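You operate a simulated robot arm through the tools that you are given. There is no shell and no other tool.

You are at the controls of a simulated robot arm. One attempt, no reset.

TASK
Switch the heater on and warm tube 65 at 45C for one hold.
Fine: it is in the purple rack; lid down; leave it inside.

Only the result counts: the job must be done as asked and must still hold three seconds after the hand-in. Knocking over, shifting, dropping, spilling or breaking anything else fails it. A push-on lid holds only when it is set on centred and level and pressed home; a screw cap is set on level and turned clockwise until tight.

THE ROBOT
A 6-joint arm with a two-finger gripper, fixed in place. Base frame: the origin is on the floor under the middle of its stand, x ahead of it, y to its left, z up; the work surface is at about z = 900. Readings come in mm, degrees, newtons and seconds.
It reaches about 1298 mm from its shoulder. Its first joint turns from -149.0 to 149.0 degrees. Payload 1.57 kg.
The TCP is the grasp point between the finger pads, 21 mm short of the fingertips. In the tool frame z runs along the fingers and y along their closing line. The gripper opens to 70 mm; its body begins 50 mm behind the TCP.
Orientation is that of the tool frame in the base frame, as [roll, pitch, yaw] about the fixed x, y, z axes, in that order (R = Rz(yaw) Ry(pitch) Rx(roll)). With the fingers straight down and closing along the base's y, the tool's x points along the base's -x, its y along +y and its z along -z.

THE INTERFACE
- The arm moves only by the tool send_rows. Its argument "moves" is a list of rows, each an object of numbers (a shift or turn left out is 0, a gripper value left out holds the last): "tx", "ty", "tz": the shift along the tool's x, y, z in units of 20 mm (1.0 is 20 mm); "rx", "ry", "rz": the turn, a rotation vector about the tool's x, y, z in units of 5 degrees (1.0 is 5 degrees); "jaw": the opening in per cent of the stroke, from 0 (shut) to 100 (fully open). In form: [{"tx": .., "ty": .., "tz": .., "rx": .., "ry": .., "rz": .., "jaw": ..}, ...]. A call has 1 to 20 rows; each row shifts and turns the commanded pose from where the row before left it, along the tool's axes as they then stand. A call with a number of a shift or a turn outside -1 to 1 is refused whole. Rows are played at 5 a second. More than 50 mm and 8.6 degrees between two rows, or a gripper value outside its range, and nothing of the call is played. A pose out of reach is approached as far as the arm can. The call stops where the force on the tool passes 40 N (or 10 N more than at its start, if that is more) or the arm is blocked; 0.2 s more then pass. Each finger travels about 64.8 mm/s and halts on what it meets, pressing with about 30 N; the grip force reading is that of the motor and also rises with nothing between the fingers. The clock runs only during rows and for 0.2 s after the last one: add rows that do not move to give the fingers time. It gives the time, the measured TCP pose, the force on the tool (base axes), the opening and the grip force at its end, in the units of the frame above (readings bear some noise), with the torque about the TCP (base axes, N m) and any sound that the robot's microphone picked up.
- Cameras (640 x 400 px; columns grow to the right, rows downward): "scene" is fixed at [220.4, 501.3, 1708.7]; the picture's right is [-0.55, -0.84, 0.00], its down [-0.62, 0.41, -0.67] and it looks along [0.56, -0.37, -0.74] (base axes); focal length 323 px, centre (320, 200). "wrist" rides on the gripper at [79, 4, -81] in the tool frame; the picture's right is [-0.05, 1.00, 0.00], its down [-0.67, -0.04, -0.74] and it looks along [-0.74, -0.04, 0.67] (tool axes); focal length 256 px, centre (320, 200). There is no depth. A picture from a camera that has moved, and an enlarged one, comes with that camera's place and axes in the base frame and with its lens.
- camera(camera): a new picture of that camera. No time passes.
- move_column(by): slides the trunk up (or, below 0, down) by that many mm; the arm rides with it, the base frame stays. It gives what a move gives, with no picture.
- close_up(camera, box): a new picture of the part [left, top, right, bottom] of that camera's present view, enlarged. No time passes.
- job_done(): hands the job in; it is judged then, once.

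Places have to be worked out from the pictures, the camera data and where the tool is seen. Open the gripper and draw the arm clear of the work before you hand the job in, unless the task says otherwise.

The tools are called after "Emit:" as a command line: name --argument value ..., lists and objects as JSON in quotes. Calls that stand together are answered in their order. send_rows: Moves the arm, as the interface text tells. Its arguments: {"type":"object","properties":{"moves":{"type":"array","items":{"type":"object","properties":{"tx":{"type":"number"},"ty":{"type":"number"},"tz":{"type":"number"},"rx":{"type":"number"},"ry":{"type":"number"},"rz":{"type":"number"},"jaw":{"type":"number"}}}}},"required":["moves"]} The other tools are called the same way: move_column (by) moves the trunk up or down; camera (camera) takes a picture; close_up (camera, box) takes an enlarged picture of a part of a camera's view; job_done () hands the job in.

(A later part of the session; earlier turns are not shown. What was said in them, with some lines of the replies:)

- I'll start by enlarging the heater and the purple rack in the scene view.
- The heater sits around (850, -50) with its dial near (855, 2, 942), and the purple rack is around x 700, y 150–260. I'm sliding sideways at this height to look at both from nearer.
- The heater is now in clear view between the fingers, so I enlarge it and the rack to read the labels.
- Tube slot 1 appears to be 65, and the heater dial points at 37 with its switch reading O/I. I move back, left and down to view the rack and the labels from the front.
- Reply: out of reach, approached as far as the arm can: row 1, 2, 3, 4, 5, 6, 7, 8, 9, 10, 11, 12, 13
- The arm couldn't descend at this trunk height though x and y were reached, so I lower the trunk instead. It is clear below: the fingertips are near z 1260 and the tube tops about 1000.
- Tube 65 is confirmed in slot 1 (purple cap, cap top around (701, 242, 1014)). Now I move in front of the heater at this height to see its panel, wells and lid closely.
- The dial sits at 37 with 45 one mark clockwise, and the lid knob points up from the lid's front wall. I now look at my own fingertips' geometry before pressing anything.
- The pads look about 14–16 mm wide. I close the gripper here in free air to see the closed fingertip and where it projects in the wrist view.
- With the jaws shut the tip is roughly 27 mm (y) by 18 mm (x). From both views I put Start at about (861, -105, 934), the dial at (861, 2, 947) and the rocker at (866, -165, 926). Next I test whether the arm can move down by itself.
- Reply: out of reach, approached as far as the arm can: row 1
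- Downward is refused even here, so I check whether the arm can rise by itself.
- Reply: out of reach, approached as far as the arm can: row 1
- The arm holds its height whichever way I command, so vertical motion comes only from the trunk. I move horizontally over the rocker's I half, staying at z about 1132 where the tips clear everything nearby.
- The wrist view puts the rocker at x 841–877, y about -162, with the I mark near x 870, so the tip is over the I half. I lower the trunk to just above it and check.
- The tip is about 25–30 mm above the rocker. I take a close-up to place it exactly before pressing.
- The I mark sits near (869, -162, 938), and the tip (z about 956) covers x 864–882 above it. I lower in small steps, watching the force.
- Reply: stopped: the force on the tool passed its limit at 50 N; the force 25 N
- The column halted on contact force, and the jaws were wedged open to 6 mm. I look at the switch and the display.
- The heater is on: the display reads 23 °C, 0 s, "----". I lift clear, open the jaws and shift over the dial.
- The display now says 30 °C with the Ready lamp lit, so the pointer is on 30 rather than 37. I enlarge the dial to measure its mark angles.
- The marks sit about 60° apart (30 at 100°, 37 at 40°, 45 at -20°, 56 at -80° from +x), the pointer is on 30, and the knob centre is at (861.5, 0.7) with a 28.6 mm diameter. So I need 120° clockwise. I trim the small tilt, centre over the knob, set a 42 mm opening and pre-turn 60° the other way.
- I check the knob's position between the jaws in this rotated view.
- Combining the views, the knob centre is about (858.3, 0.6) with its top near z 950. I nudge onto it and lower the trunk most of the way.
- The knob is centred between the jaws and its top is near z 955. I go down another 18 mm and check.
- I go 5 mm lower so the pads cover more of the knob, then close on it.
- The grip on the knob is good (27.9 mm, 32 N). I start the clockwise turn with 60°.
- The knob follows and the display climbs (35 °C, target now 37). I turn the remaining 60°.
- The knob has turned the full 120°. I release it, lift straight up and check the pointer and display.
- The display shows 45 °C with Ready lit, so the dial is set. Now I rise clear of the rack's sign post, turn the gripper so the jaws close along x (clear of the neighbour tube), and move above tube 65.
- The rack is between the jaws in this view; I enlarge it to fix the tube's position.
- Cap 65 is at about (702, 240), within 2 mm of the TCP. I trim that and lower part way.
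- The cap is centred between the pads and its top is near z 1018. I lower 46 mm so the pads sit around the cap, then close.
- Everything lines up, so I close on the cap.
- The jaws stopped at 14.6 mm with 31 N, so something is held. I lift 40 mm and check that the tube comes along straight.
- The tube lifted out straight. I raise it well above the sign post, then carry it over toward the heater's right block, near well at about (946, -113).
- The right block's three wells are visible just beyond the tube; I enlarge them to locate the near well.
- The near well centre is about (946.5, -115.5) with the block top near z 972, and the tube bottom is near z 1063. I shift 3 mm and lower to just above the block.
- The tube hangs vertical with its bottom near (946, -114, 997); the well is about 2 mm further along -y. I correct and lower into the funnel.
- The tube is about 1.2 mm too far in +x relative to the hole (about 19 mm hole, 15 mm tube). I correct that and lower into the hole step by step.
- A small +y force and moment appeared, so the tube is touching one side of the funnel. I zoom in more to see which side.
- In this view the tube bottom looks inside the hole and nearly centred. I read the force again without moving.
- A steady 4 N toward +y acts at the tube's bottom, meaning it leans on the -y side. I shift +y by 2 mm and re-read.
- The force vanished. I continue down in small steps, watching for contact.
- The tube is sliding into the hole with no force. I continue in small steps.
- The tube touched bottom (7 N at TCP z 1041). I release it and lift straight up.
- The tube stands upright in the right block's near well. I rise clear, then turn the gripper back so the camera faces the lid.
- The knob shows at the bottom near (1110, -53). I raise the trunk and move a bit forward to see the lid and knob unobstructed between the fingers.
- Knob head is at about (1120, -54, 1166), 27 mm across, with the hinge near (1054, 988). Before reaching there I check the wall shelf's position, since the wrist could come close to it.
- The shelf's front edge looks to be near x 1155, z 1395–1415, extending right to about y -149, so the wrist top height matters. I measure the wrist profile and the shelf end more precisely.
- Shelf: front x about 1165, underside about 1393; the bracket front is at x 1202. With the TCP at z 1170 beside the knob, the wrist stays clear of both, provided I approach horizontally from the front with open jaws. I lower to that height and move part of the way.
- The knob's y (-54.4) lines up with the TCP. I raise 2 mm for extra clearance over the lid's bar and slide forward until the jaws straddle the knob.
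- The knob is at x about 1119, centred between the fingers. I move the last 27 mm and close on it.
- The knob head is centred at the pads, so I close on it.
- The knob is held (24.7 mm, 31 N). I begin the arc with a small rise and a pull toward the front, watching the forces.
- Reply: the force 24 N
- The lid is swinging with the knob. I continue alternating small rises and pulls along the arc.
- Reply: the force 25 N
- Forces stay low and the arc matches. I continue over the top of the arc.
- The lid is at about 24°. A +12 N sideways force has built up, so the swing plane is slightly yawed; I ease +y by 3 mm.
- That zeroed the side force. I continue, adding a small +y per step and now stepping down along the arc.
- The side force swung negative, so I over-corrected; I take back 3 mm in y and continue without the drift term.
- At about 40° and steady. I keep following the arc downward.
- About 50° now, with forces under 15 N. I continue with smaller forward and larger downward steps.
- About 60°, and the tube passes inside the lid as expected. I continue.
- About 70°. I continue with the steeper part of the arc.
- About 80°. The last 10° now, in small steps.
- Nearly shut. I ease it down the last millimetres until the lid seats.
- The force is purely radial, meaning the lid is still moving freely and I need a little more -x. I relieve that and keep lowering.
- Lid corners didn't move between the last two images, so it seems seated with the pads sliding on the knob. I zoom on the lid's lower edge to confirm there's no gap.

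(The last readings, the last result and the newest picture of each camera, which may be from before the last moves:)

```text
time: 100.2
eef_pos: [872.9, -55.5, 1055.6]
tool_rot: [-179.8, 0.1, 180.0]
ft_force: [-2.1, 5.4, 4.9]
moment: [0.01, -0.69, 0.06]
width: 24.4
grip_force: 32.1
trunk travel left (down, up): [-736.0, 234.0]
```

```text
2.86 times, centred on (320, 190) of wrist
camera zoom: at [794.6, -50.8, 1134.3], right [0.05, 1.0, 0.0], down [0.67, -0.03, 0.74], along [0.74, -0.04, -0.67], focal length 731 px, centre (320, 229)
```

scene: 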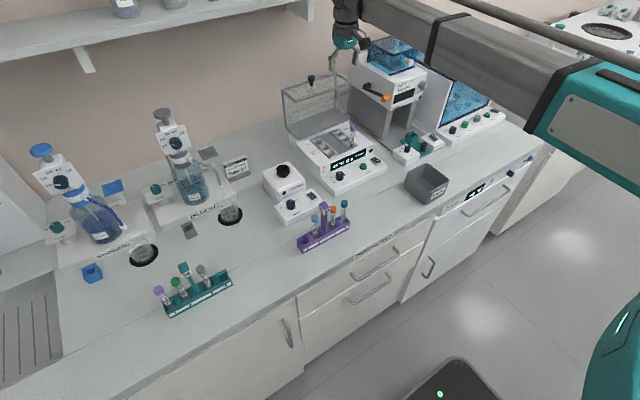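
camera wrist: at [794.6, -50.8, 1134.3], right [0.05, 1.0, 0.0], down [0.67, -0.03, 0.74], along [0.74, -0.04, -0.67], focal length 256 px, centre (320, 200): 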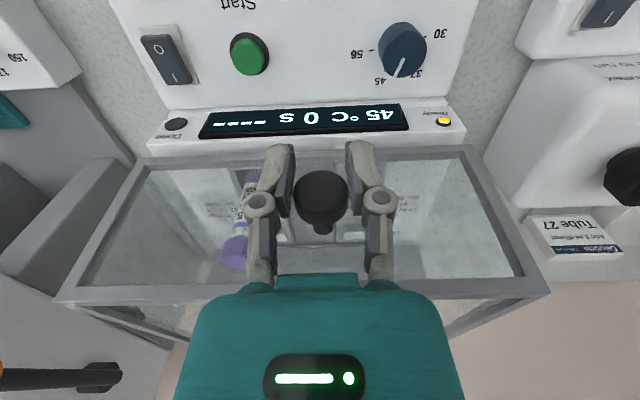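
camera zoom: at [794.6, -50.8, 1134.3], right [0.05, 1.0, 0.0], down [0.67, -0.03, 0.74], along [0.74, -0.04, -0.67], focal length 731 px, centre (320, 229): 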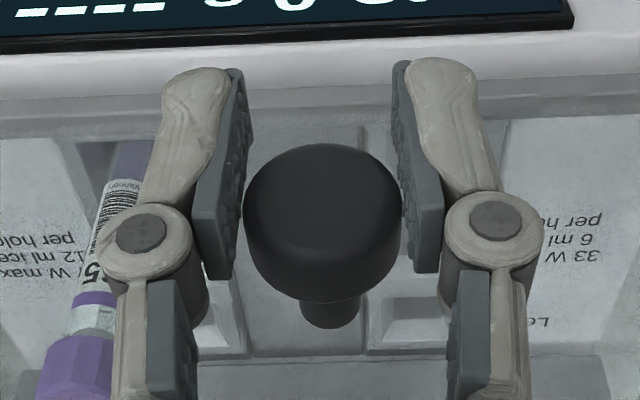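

The lid's frame sits flush on the heater. I open the jaws and lift away vertically.

Emit:
send_rows --moves '[{"jaw": 70}, {"jaw": 70}, {"jaw": 70}]'

Emit:
move_column --by 110

Emit:
close_up --camera "scene" --box '[290, 90, 400, 190]'

Emit:
camera --camera "wrist"

```text
time: 101.0
eef_pos: [874.2, -54.8, 1054.8]
tool_rot: [-179.9, 0.0, -180.0]
ft_force: [0.1, 0.1, -0.3]
moment: [0.01, -0.02, 0.02]
width: 48.8
grip_force: 0.0
trunk travel left (down, up): [-736.0, 234.0]
```

```text
time: 102.4
eef_pos: [873.7, -55.3, 1164.5]
tool_rot: [-180.0, -0.1, 179.9]
ft_force: [-0.3, -0.8, 0.1]
moment: [-0.05, -0.03, 0.02]
width: 48.9
grip_force: 0.0
trunk travel left (down, up): [-846.0, 124.0]
```

```text
4.00 times, centred on (345, 140) of scene
camera zoom: at [220.4, 501.3, 1708.7], right [-0.55, -0.84, 0.0], down [-0.62, 0.41, -0.67], along [0.56, -0.37, -0.74], focal length 1293 px, centre (220, 440)
```

zoom: 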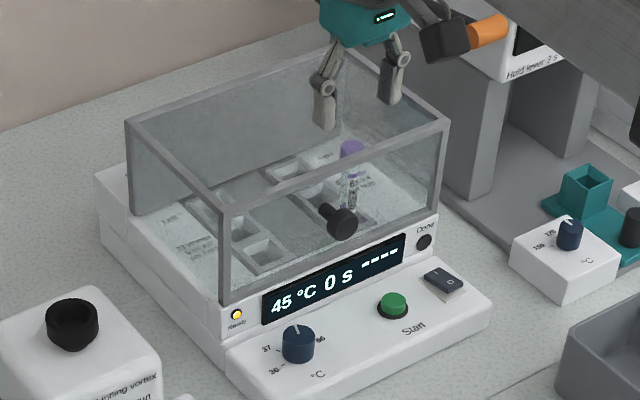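

```text
taken
camera wrist: at [795.6, -51.4, 1243.6], right [0.05, 1.0, 0.0], down [0.67, -0.03, 0.74], along [0.74, -0.04, -0.67], focal length 256 px, centre (320, 200)
```

wrist: 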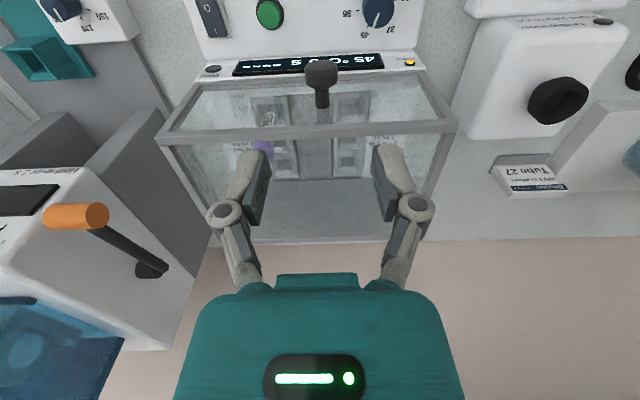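

The lid is closed over the tube. To press Start without the hand touching the lid, I'll use a single finger: jaws fully open along x, so the hand stays about 42 mm in front of the button. I move back and rotate.

Emit:
send_rows --moves '[{"tx": 0.9, "ty": -0.83, "jaw": 100}, {"tx": 0.9, "ty": -0.83}, {"tx": 0.9, "ty": -0.83}, {}]'

Emit:
close_up --camera "wrist" --box '[230, 0, 420, 120]'

Emit:
close_up --camera "scene" --box '[300, 100, 400, 190]'

```text
time: 103.4
eef_pos: [818.0, -104.5, 1163.4]
tool_rot: [180.0, -0.1, -179.9]
ft_force: [-0.3, 0.4, -0.2]
moment: [0.02, -0.01, -0.04]
width: 70.1
grip_force: 0.0
trunk travel left (down, up): [-846.0, 124.0]
```

```text
3.33 times, centred on (325, 60) of wrist
camera zoom: at [741.6, -100.6, 1243.7], right [0.05, 1.0, 0.0], down [0.67, -0.03, 0.74], along [0.74, -0.04, -0.67], focal length 853 px, centre (303, 667)
```

zoom: 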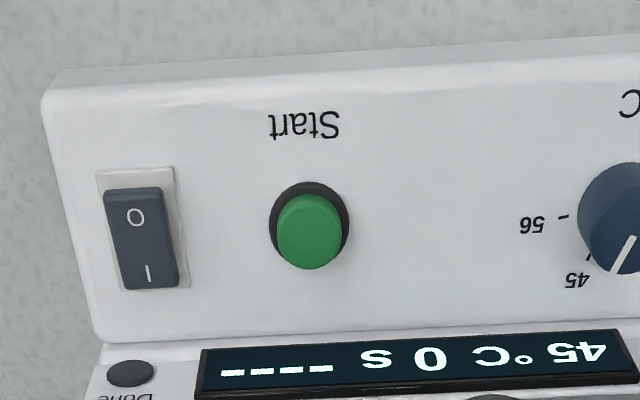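

```text
4.44 times, centred on (350, 145) of scene
camera zoom: at [220.4, 501.3, 1708.7], right [-0.55, -0.84, 0.0], down [-0.62, 0.41, -0.67], along [0.56, -0.37, -0.74], focal length 1436 px, centre (187, 444)
```

zoom: 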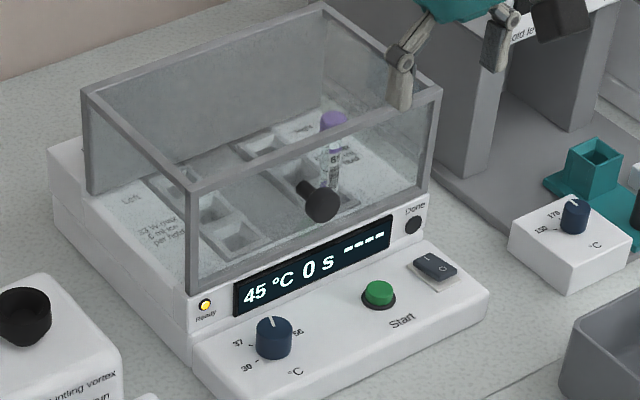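

The button is at about (860, -104.5) with its top near z 938. The TCP is placed so that, once turned, the far finger will be right over it. I rotate to close along x.

Emit:
send_rows --moves '[{"rz": 1}, {"rz": 1}, {"rz": 1}, {"rz": 1}, {"rz": 1}, {"rz": 1}, {"rz": 1}, {"rz": 1}, {"rz": 1}, {"rz": 1}, {"rz": 1}, {"rz": 1}, {"rz": 1}, {"rz": 1}, {"rz": 1}, {"rz": 1}, {"rz": 1}, {"rz": 1}, {}]'

Emit:
move_column --by -150

Emit:
camera --camera "wrist"

Emit:
close_up --camera "scene" --box '[320, 90, 430, 200]'

```text
time: 107.4
eef_pos: [819.4, -105.0, 1164.2]
tool_rot: [-179.9, 0.1, 89.8]
ft_force: [0.0, -0.4, 0.5]
moment: [0.03, -0.03, 0.01]
width: 70.0
grip_force: 0.2
trunk travel left (down, up): [-846.0, 124.0]
```

```text
time: 109.1
eef_pos: [820.2, -105.5, 1015.2]
tool_rot: [180.0, 0.1, 90.0]
ft_force: [0.5, -0.2, -0.1]
moment: [-0.03, -0.02, 0.02]
width: 69.9
grip_force: 0.1
trunk travel left (down, up): [-696.0, 274.0]
```

```text
taken
camera wrist: at [825.0, -26.0, 1093.7], right [1.0, -0.05, 0.0], down [-0.03, -0.67, 0.75], along [-0.04, -0.74, -0.67], focal length 256 px, centre (320, 200)
```

wrist: 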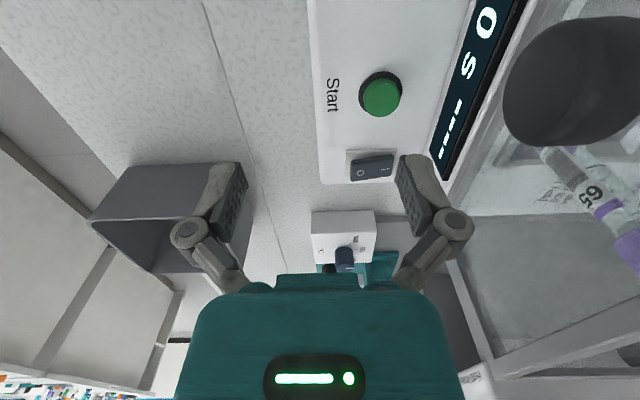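

```text
3.64 times, centred on (375, 145) of scene
camera zoom: at [220.4, 501.3, 1708.7], right [-0.55, -0.84, 0.0], down [-0.62, 0.41, -0.67], along [0.56, -0.37, -0.74], focal length 1175 px, centre (120, 400)
```

zoom: 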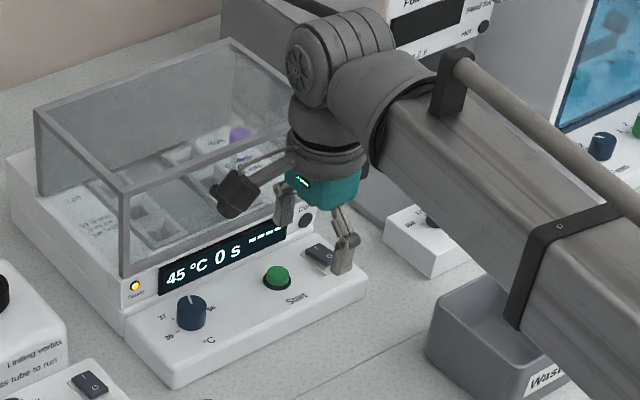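

The far finger is about 3 mm beyond the button's centre; I shift back 2.5 mm and lower to just above it.

Emit:
send_rows --moves '[{"ty": -0.12}, {}]'

Emit:
move_column --by -44

Emit:
camera --camera "wrist"

Emit:
close_up --camera "scene" --box '[320, 100, 420, 190]'

```text
time: 109.7
eef_pos: [817.7, -104.7, 1014.8]
tool_rot: [179.9, 0.1, 90.1]
ft_force: [-0.2, 0.7, 0.8]
moment: [0.01, -0.01, 0.04]
width: 70.0
grip_force: 0.0
trunk travel left (down, up): [-696.0, 274.0]
```

```text
time: 110.6
eef_pos: [817.6, -106.2, 970.4]
tool_rot: [-179.9, 0.1, 90.0]
ft_force: [-0.2, 0.7, 0.3]
moment: [0.0, -0.01, 0.02]
width: 69.9
grip_force: 0.1
trunk travel left (down, up): [-652.0, 318.0]
```

```text
taken
camera wrist: at [822.5, -26.1, 1049.7], right [1.0, -0.05, 0.0], down [-0.03, -0.67, 0.75], along [-0.04, -0.74, -0.67], focal length 256 px, centre (320, 200)
```

wrist: 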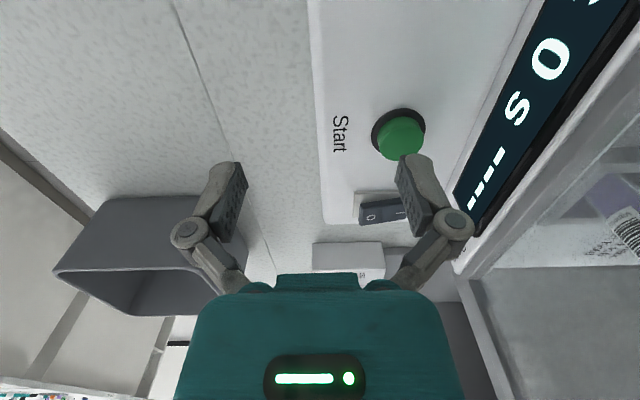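

```text
4.44 times, centred on (370, 145) of scene
camera zoom: at [220.4, 501.3, 1708.7], right [-0.55, -0.84, 0.0], down [-0.62, 0.41, -0.67], along [0.56, -0.37, -0.74], focal length 1436 px, centre (98, 444)
```

zoom: 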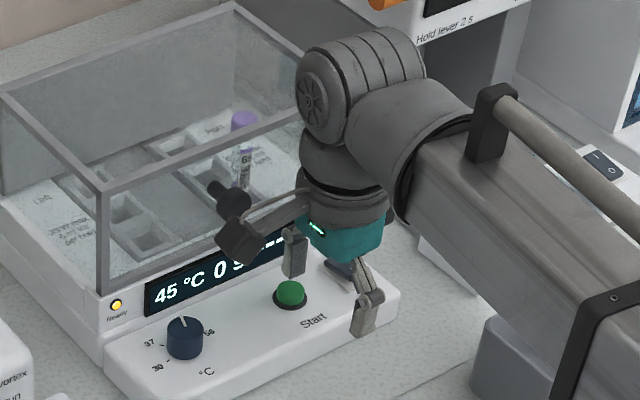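

The far finger is lined up over the button with its tip about 8–10 mm above. I lower gently until it presses.

Emit:
move_column --by -8

Emit:
move_column --by -3

Emit:
close_up --camera "scene" --box '[320, 120, 410, 190]'

```text
time: 111.2
eef_pos: [818.0, -105.4, 961.7]
tool_rot: [-180.0, 0.0, 89.9]
ft_force: [-0.1, -0.4, 0.0]
moment: [-0.01, 0.0, 0.0]
width: 70.2
grip_force: 0.1
trunk travel left (down, up): [-644.0, 326.0]
```

```text
time: 111.7
eef_pos: [817.0, -105.6, 960.1]
tool_rot: [179.9, 0.1, 90.0]
ft_force: [0.4, -0.7, -0.6]
moment: [0.0, -0.02, 0.01]
width: 69.9
grip_force: 0.0
trunk travel left (down, up): [-641.0, 329.0]
```

```text
5.71 times, centred on (365, 155) of scene
camera zoom: at [220.4, 501.3, 1708.7], right [-0.55, -0.84, 0.0], down [-0.62, 0.41, -0.67], along [0.56, -0.37, -0.74], focal length 1847 px, centre (63, 457)
```

zoom: 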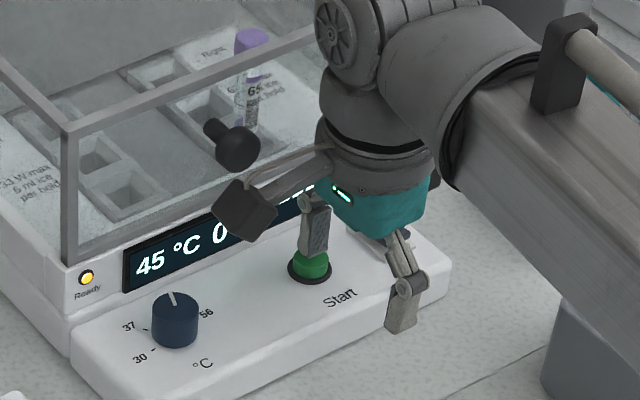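

No contact yet, tip at about z 939. I keep going in 2–3 mm steps.

Emit:
move_column --by -3

Emit:
move_column --by -2

Emit:
close_up --camera "scene" --box '[320, 120, 410, 190]'

Emit:
camera --camera "wrist"

```text
time: 112.2
eef_pos: [816.7, -105.5, 956.5]
tool_rot: [-180.0, 0.1, 89.9]
ft_force: [0.3, 0.5, 1.1]
moment: [0.03, 0.02, -0.02]
width: 70.1
grip_force: 0.1
trunk travel left (down, up): [-638.0, 332.0]
```

```text
time: 112.7
eef_pos: [816.7, -105.8, 954.4]
tool_rot: [-180.0, 0.1, 90.0]
ft_force: [-0.4, 0.3, -0.6]
moment: [-0.01, -0.01, -0.01]
width: 70.2
grip_force: 0.2
trunk travel left (down, up): [-636.0, 334.0]
```

```text
5.71 times, centred on (365, 155) of scene
camera zoom: at [220.4, 501.3, 1708.7], right [-0.55, -0.84, 0.0], down [-0.62, 0.41, -0.67], along [0.56, -0.37, -0.74], focal length 1847 px, centre (63, 457)
```

zoom: 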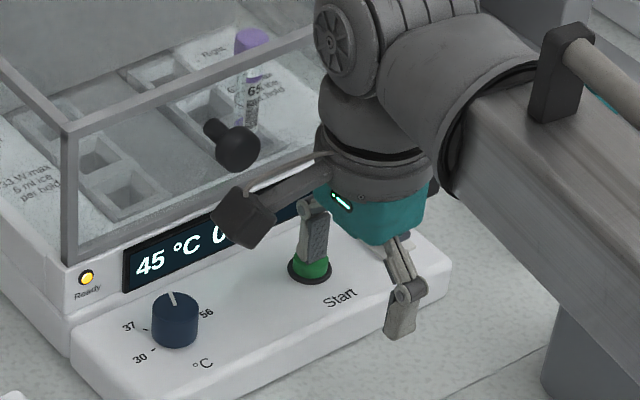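

```text
taken
camera wrist: at [822.6, -26.0, 1033.6], right [1.0, -0.05, 0.0], down [-0.03, -0.67, 0.75], along [-0.04, -0.74, -0.67], focal length 256 px, centre (320, 200)
```

wrist: 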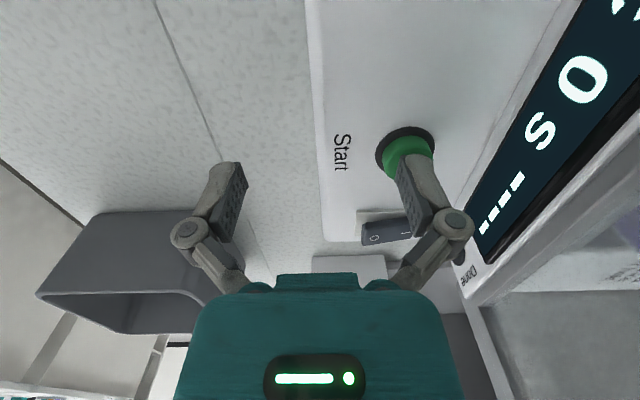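

Still no contact; the button must be a bit lower. I continue down.

Emit:
move_column --by -2

Emit:
move_column --by -2

Emit:
close_up --camera "wrist" --box '[340, 90, 540, 260]'

```text
time: 113.2
eef_pos: [817.0, -104.4, 952.8]
tool_rot: [-179.9, 0.0, 90.0]
ft_force: [0.0, -0.1, 0.7]
moment: [0.0, -0.05, 0.0]
width: 70.1
grip_force: 0.0
trunk travel left (down, up): [-634.0, 336.0]
```

```text
time: 113.8
eef_pos: [816.6, -105.4, 950.9]
tool_rot: [-179.9, 0.1, 90.0]
ft_force: [-0.2, -0.2, 0.7]
moment: [0.02, -0.12, -0.02]
width: 69.8
grip_force: 0.1
trunk travel left (down, up): [-632.0, 338.0]
heard: click
```

```text
2.35 times, centred on (440, 175) of wrist
camera zoom: at [822.5, -26.0, 1029.7], right [1.0, -0.05, 0.0], down [-0.03, -0.67, 0.75], along [-0.04, -0.74, -0.67], focal length 602 px, centre (38, 259)
```

zoom: 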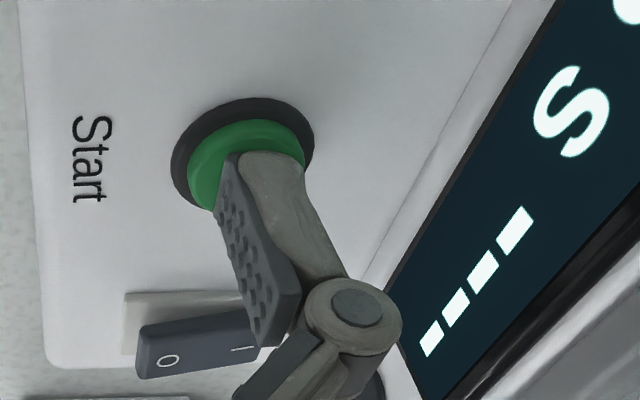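

A click was heard, so Start was pressed. I lift off and read the display.

Emit:
move_column --by 15

Emit:
camera --camera "wrist"

Emit:
close_up --camera "scene" --box '[310, 110, 410, 190]'

```text
time: 114.4
eef_pos: [817.2, -103.5, 964.0]
tool_rot: [-179.8, 0.2, 90.1]
ft_force: [-0.7, 0.2, 0.2]
moment: [-0.01, 0.01, -0.01]
width: 69.9
grip_force: 0.0
trunk travel left (down, up): [-647.0, 323.0]
```

```text
taken
camera wrist: at [822.7, -26.0, 1044.6], right [1.0, -0.05, 0.0], down [-0.03, -0.67, 0.75], along [-0.04, -0.74, -0.67], focal length 256 px, centre (320, 200)
```

wrist: 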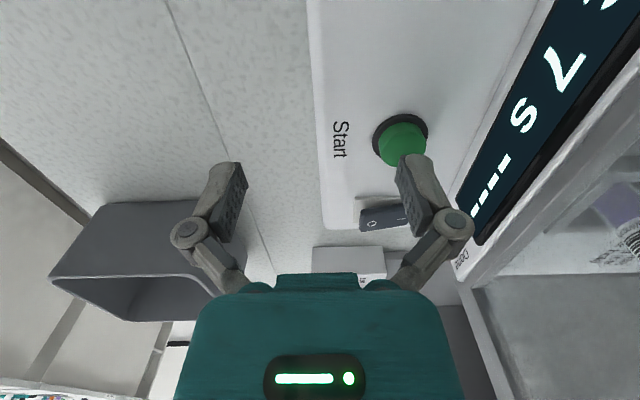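

```text
5.00 times, centred on (360, 150) of scene
camera zoom: at [220.4, 501.3, 1708.7], right [-0.55, -0.84, 0.0], down [-0.62, 0.41, -0.67], along [0.56, -0.37, -0.74], focal length 1616 px, centre (120, 450)
```

zoom: 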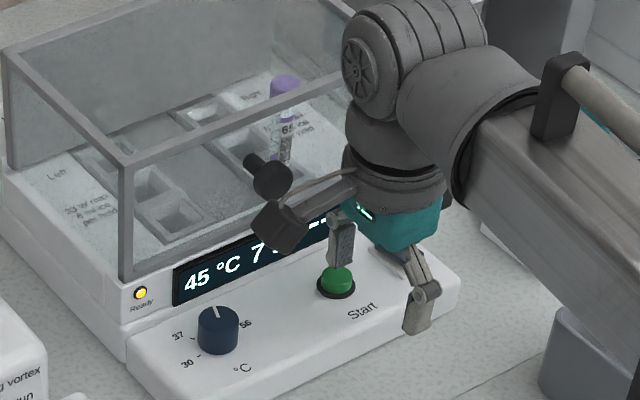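

The display shows a 7 s countdown, so the hold is running. I rise straight up and back away while it runs.

Emit:
move_column --by 200

Emit:
send_rows --moves '[{"ty": -1}, {"ty": -1}, {"ty": -1}, {"ty": -1}, {"ty": -1}, {"ty": -1}, {"ty": -1}, {}, {}]'

Emit:
close_up --camera "scene" --box '[290, 90, 410, 190]'

```text
time: 116.6
eef_pos: [816.3, -106.1, 1165.3]
tool_rot: [-179.9, 0.2, 90.0]
ft_force: [0.5, 0.6, -0.7]
moment: [-0.04, 0.01, 0.03]
width: 70.0
grip_force: 0.1
trunk travel left (down, up): [-847.0, 123.0]
```

```text
time: 118.6
eef_pos: [677.8, -106.8, 1164.5]
tool_rot: [-180.0, 0.1, 90.0]
ft_force: [-0.3, 0.0, -0.3]
moment: [0.0, 0.02, 0.01]
width: 69.9
grip_force: 0.1
trunk travel left (down, up): [-847.0, 123.0]
```

```text
4.00 times, centred on (350, 140) of scene
camera zoom: at [220.4, 501.3, 1708.7], right [-0.55, -0.84, 0.0], down [-0.62, 0.41, -0.67], along [0.56, -0.37, -0.74], focal length 1293 px, centre (200, 440)
```

zoom: 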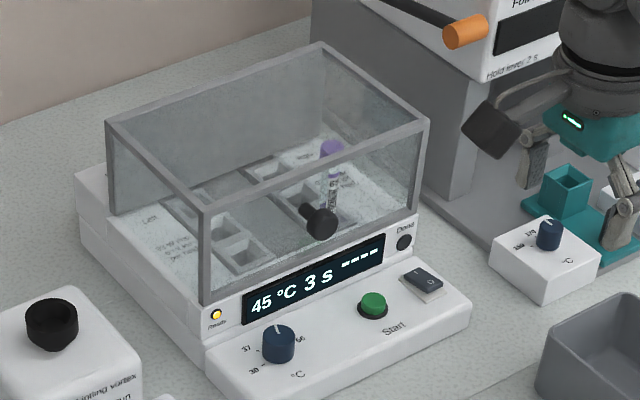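

The hold is counting down with 3 s left and everything in place. I wait for it to finish.

Emit:
send_rows --moves '[{}, {}, {}, {}, {}, {}, {}, {}, {}, {}, {}, {}, {}, {}, {}, {}, {}, {}, {}, {}]'

Emit:
close_up --camera "scene" --box '[290, 90, 410, 190]'

Emit:
camera --camera "scene"

```text
time: 122.8
eef_pos: [677.1, -105.6, 1164.7]
tool_rot: [180.0, 0.1, 90.0]
ft_force: [0.6, 0.3, -1.2]
moment: [0.04, -0.02, -0.01]
width: 70.1
grip_force: 0.1
trunk travel left (down, up): [-847.0, 123.0]
```

```text
4.00 times, centred on (350, 140) of scene
camera zoom: at [220.4, 501.3, 1708.7], right [-0.55, -0.84, 0.0], down [-0.62, 0.41, -0.67], along [0.56, -0.37, -0.74], focal length 1293 px, centre (200, 440)
```

zoom: 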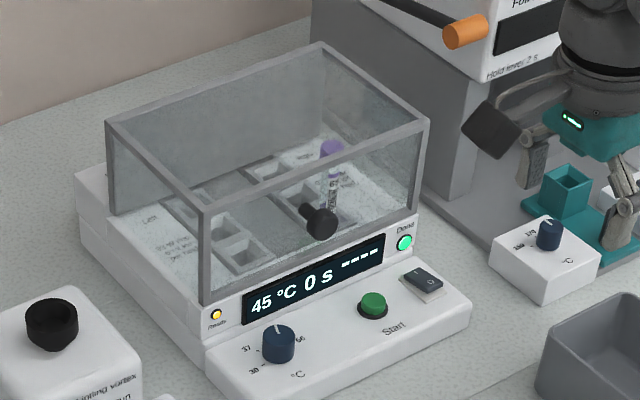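

```text
taken
```

scene: 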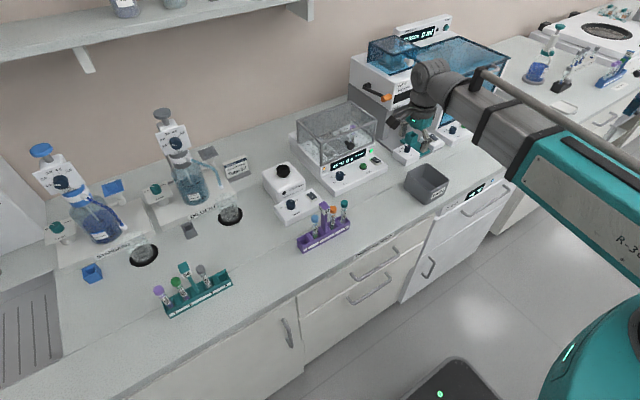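

The countdown reached 0 s and the green Done lamp is lit. I zoom in for a last check of the display, lid and tube, and of the rack.

Emit:
close_up --camera "scene" --box '[325, 110, 385, 170]'

Emit:
close_up --camera "scene" --box '[280, 180, 370, 260]'

Emit:
camera --camera "wrist"

```text
6.67 times, centred on (355, 140) of scene
camera zoom: at [220.4, 501.3, 1708.7], right [-0.55, -0.84, 0.0], down [-0.62, 0.41, -0.67], along [0.56, -0.37, -0.74], focal length 2155 px, centre (87, 600)
```

zoom: 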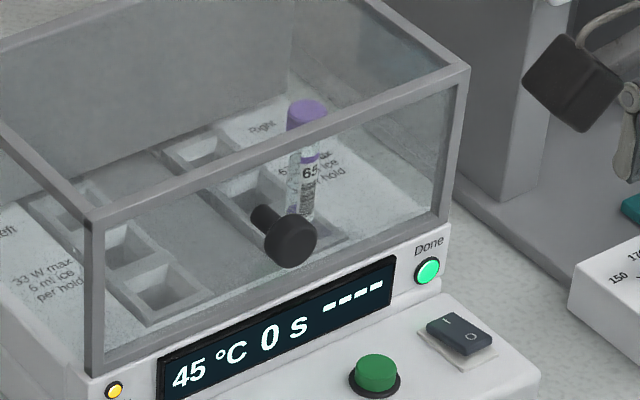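

```text
5.00 times, centred on (325, 220) of scene
camera zoom: at [220.4, 501.3, 1708.7], right [-0.55, -0.84, 0.0], down [-0.62, 0.41, -0.67], along [0.56, -0.37, -0.74], focal length 1616 px, centre (295, 100)
```

zoom: 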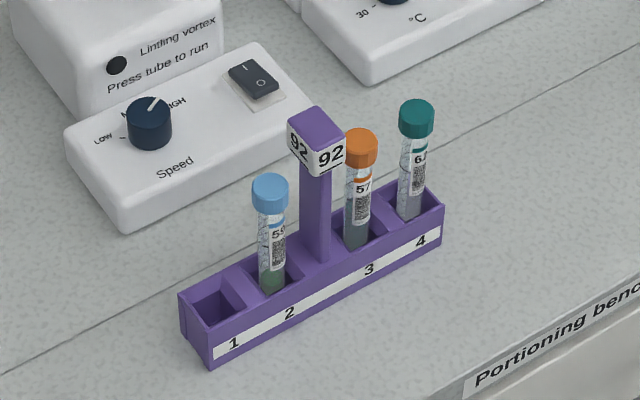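

```text
taken
camera wrist: at [682.7, -26.7, 1244.7], right [1.0, -0.05, 0.0], down [-0.03, -0.67, 0.75], along [-0.04, -0.74, -0.67], focal length 256 px, centre (320, 200)
```

wrist: 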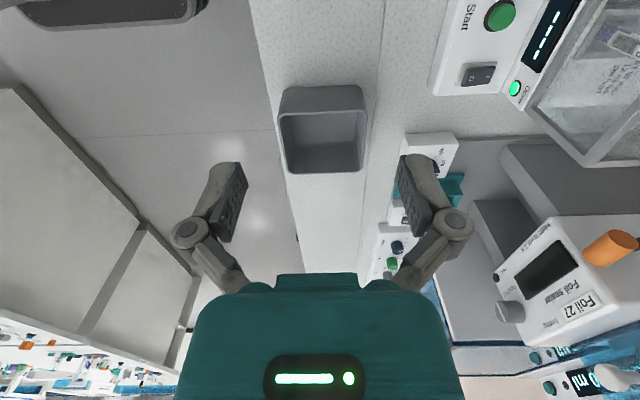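

Tube 65 stands in the right block under the closed lid. The heater is on at 45 °C with Done lit, the other tubes and items haven't moved, and the open gripper is clear. I hand the job in.

Emit:
job_done

```text
The job is handed in.
```

The heater is on and tube 65 has had one hold at 45 °C. The countdown ran to 0 s and the green Done lamp came on.

- **Tube:** I took tube 65 from slot 1 of the purple rack and stood it in the front well of the heater's right block. It is still inside, upright.
- **Lid:** It is down and looked flush on the heater after I let go of the knob.
- **Heater setting:** I turned the dial from 30 to 45 and saw 45 °C with the Ready lamp lit before loading the tube.
- **Everything else:** The other tubes in the rack look unmoved in the last pictures. The gripper is open and clear of the work.

You didn't say which block to use; I chose the right one because it has the higher rating (67 W, against 33 W on the left). The last field on the display read "----" the whole time, and I don't know what it shows.
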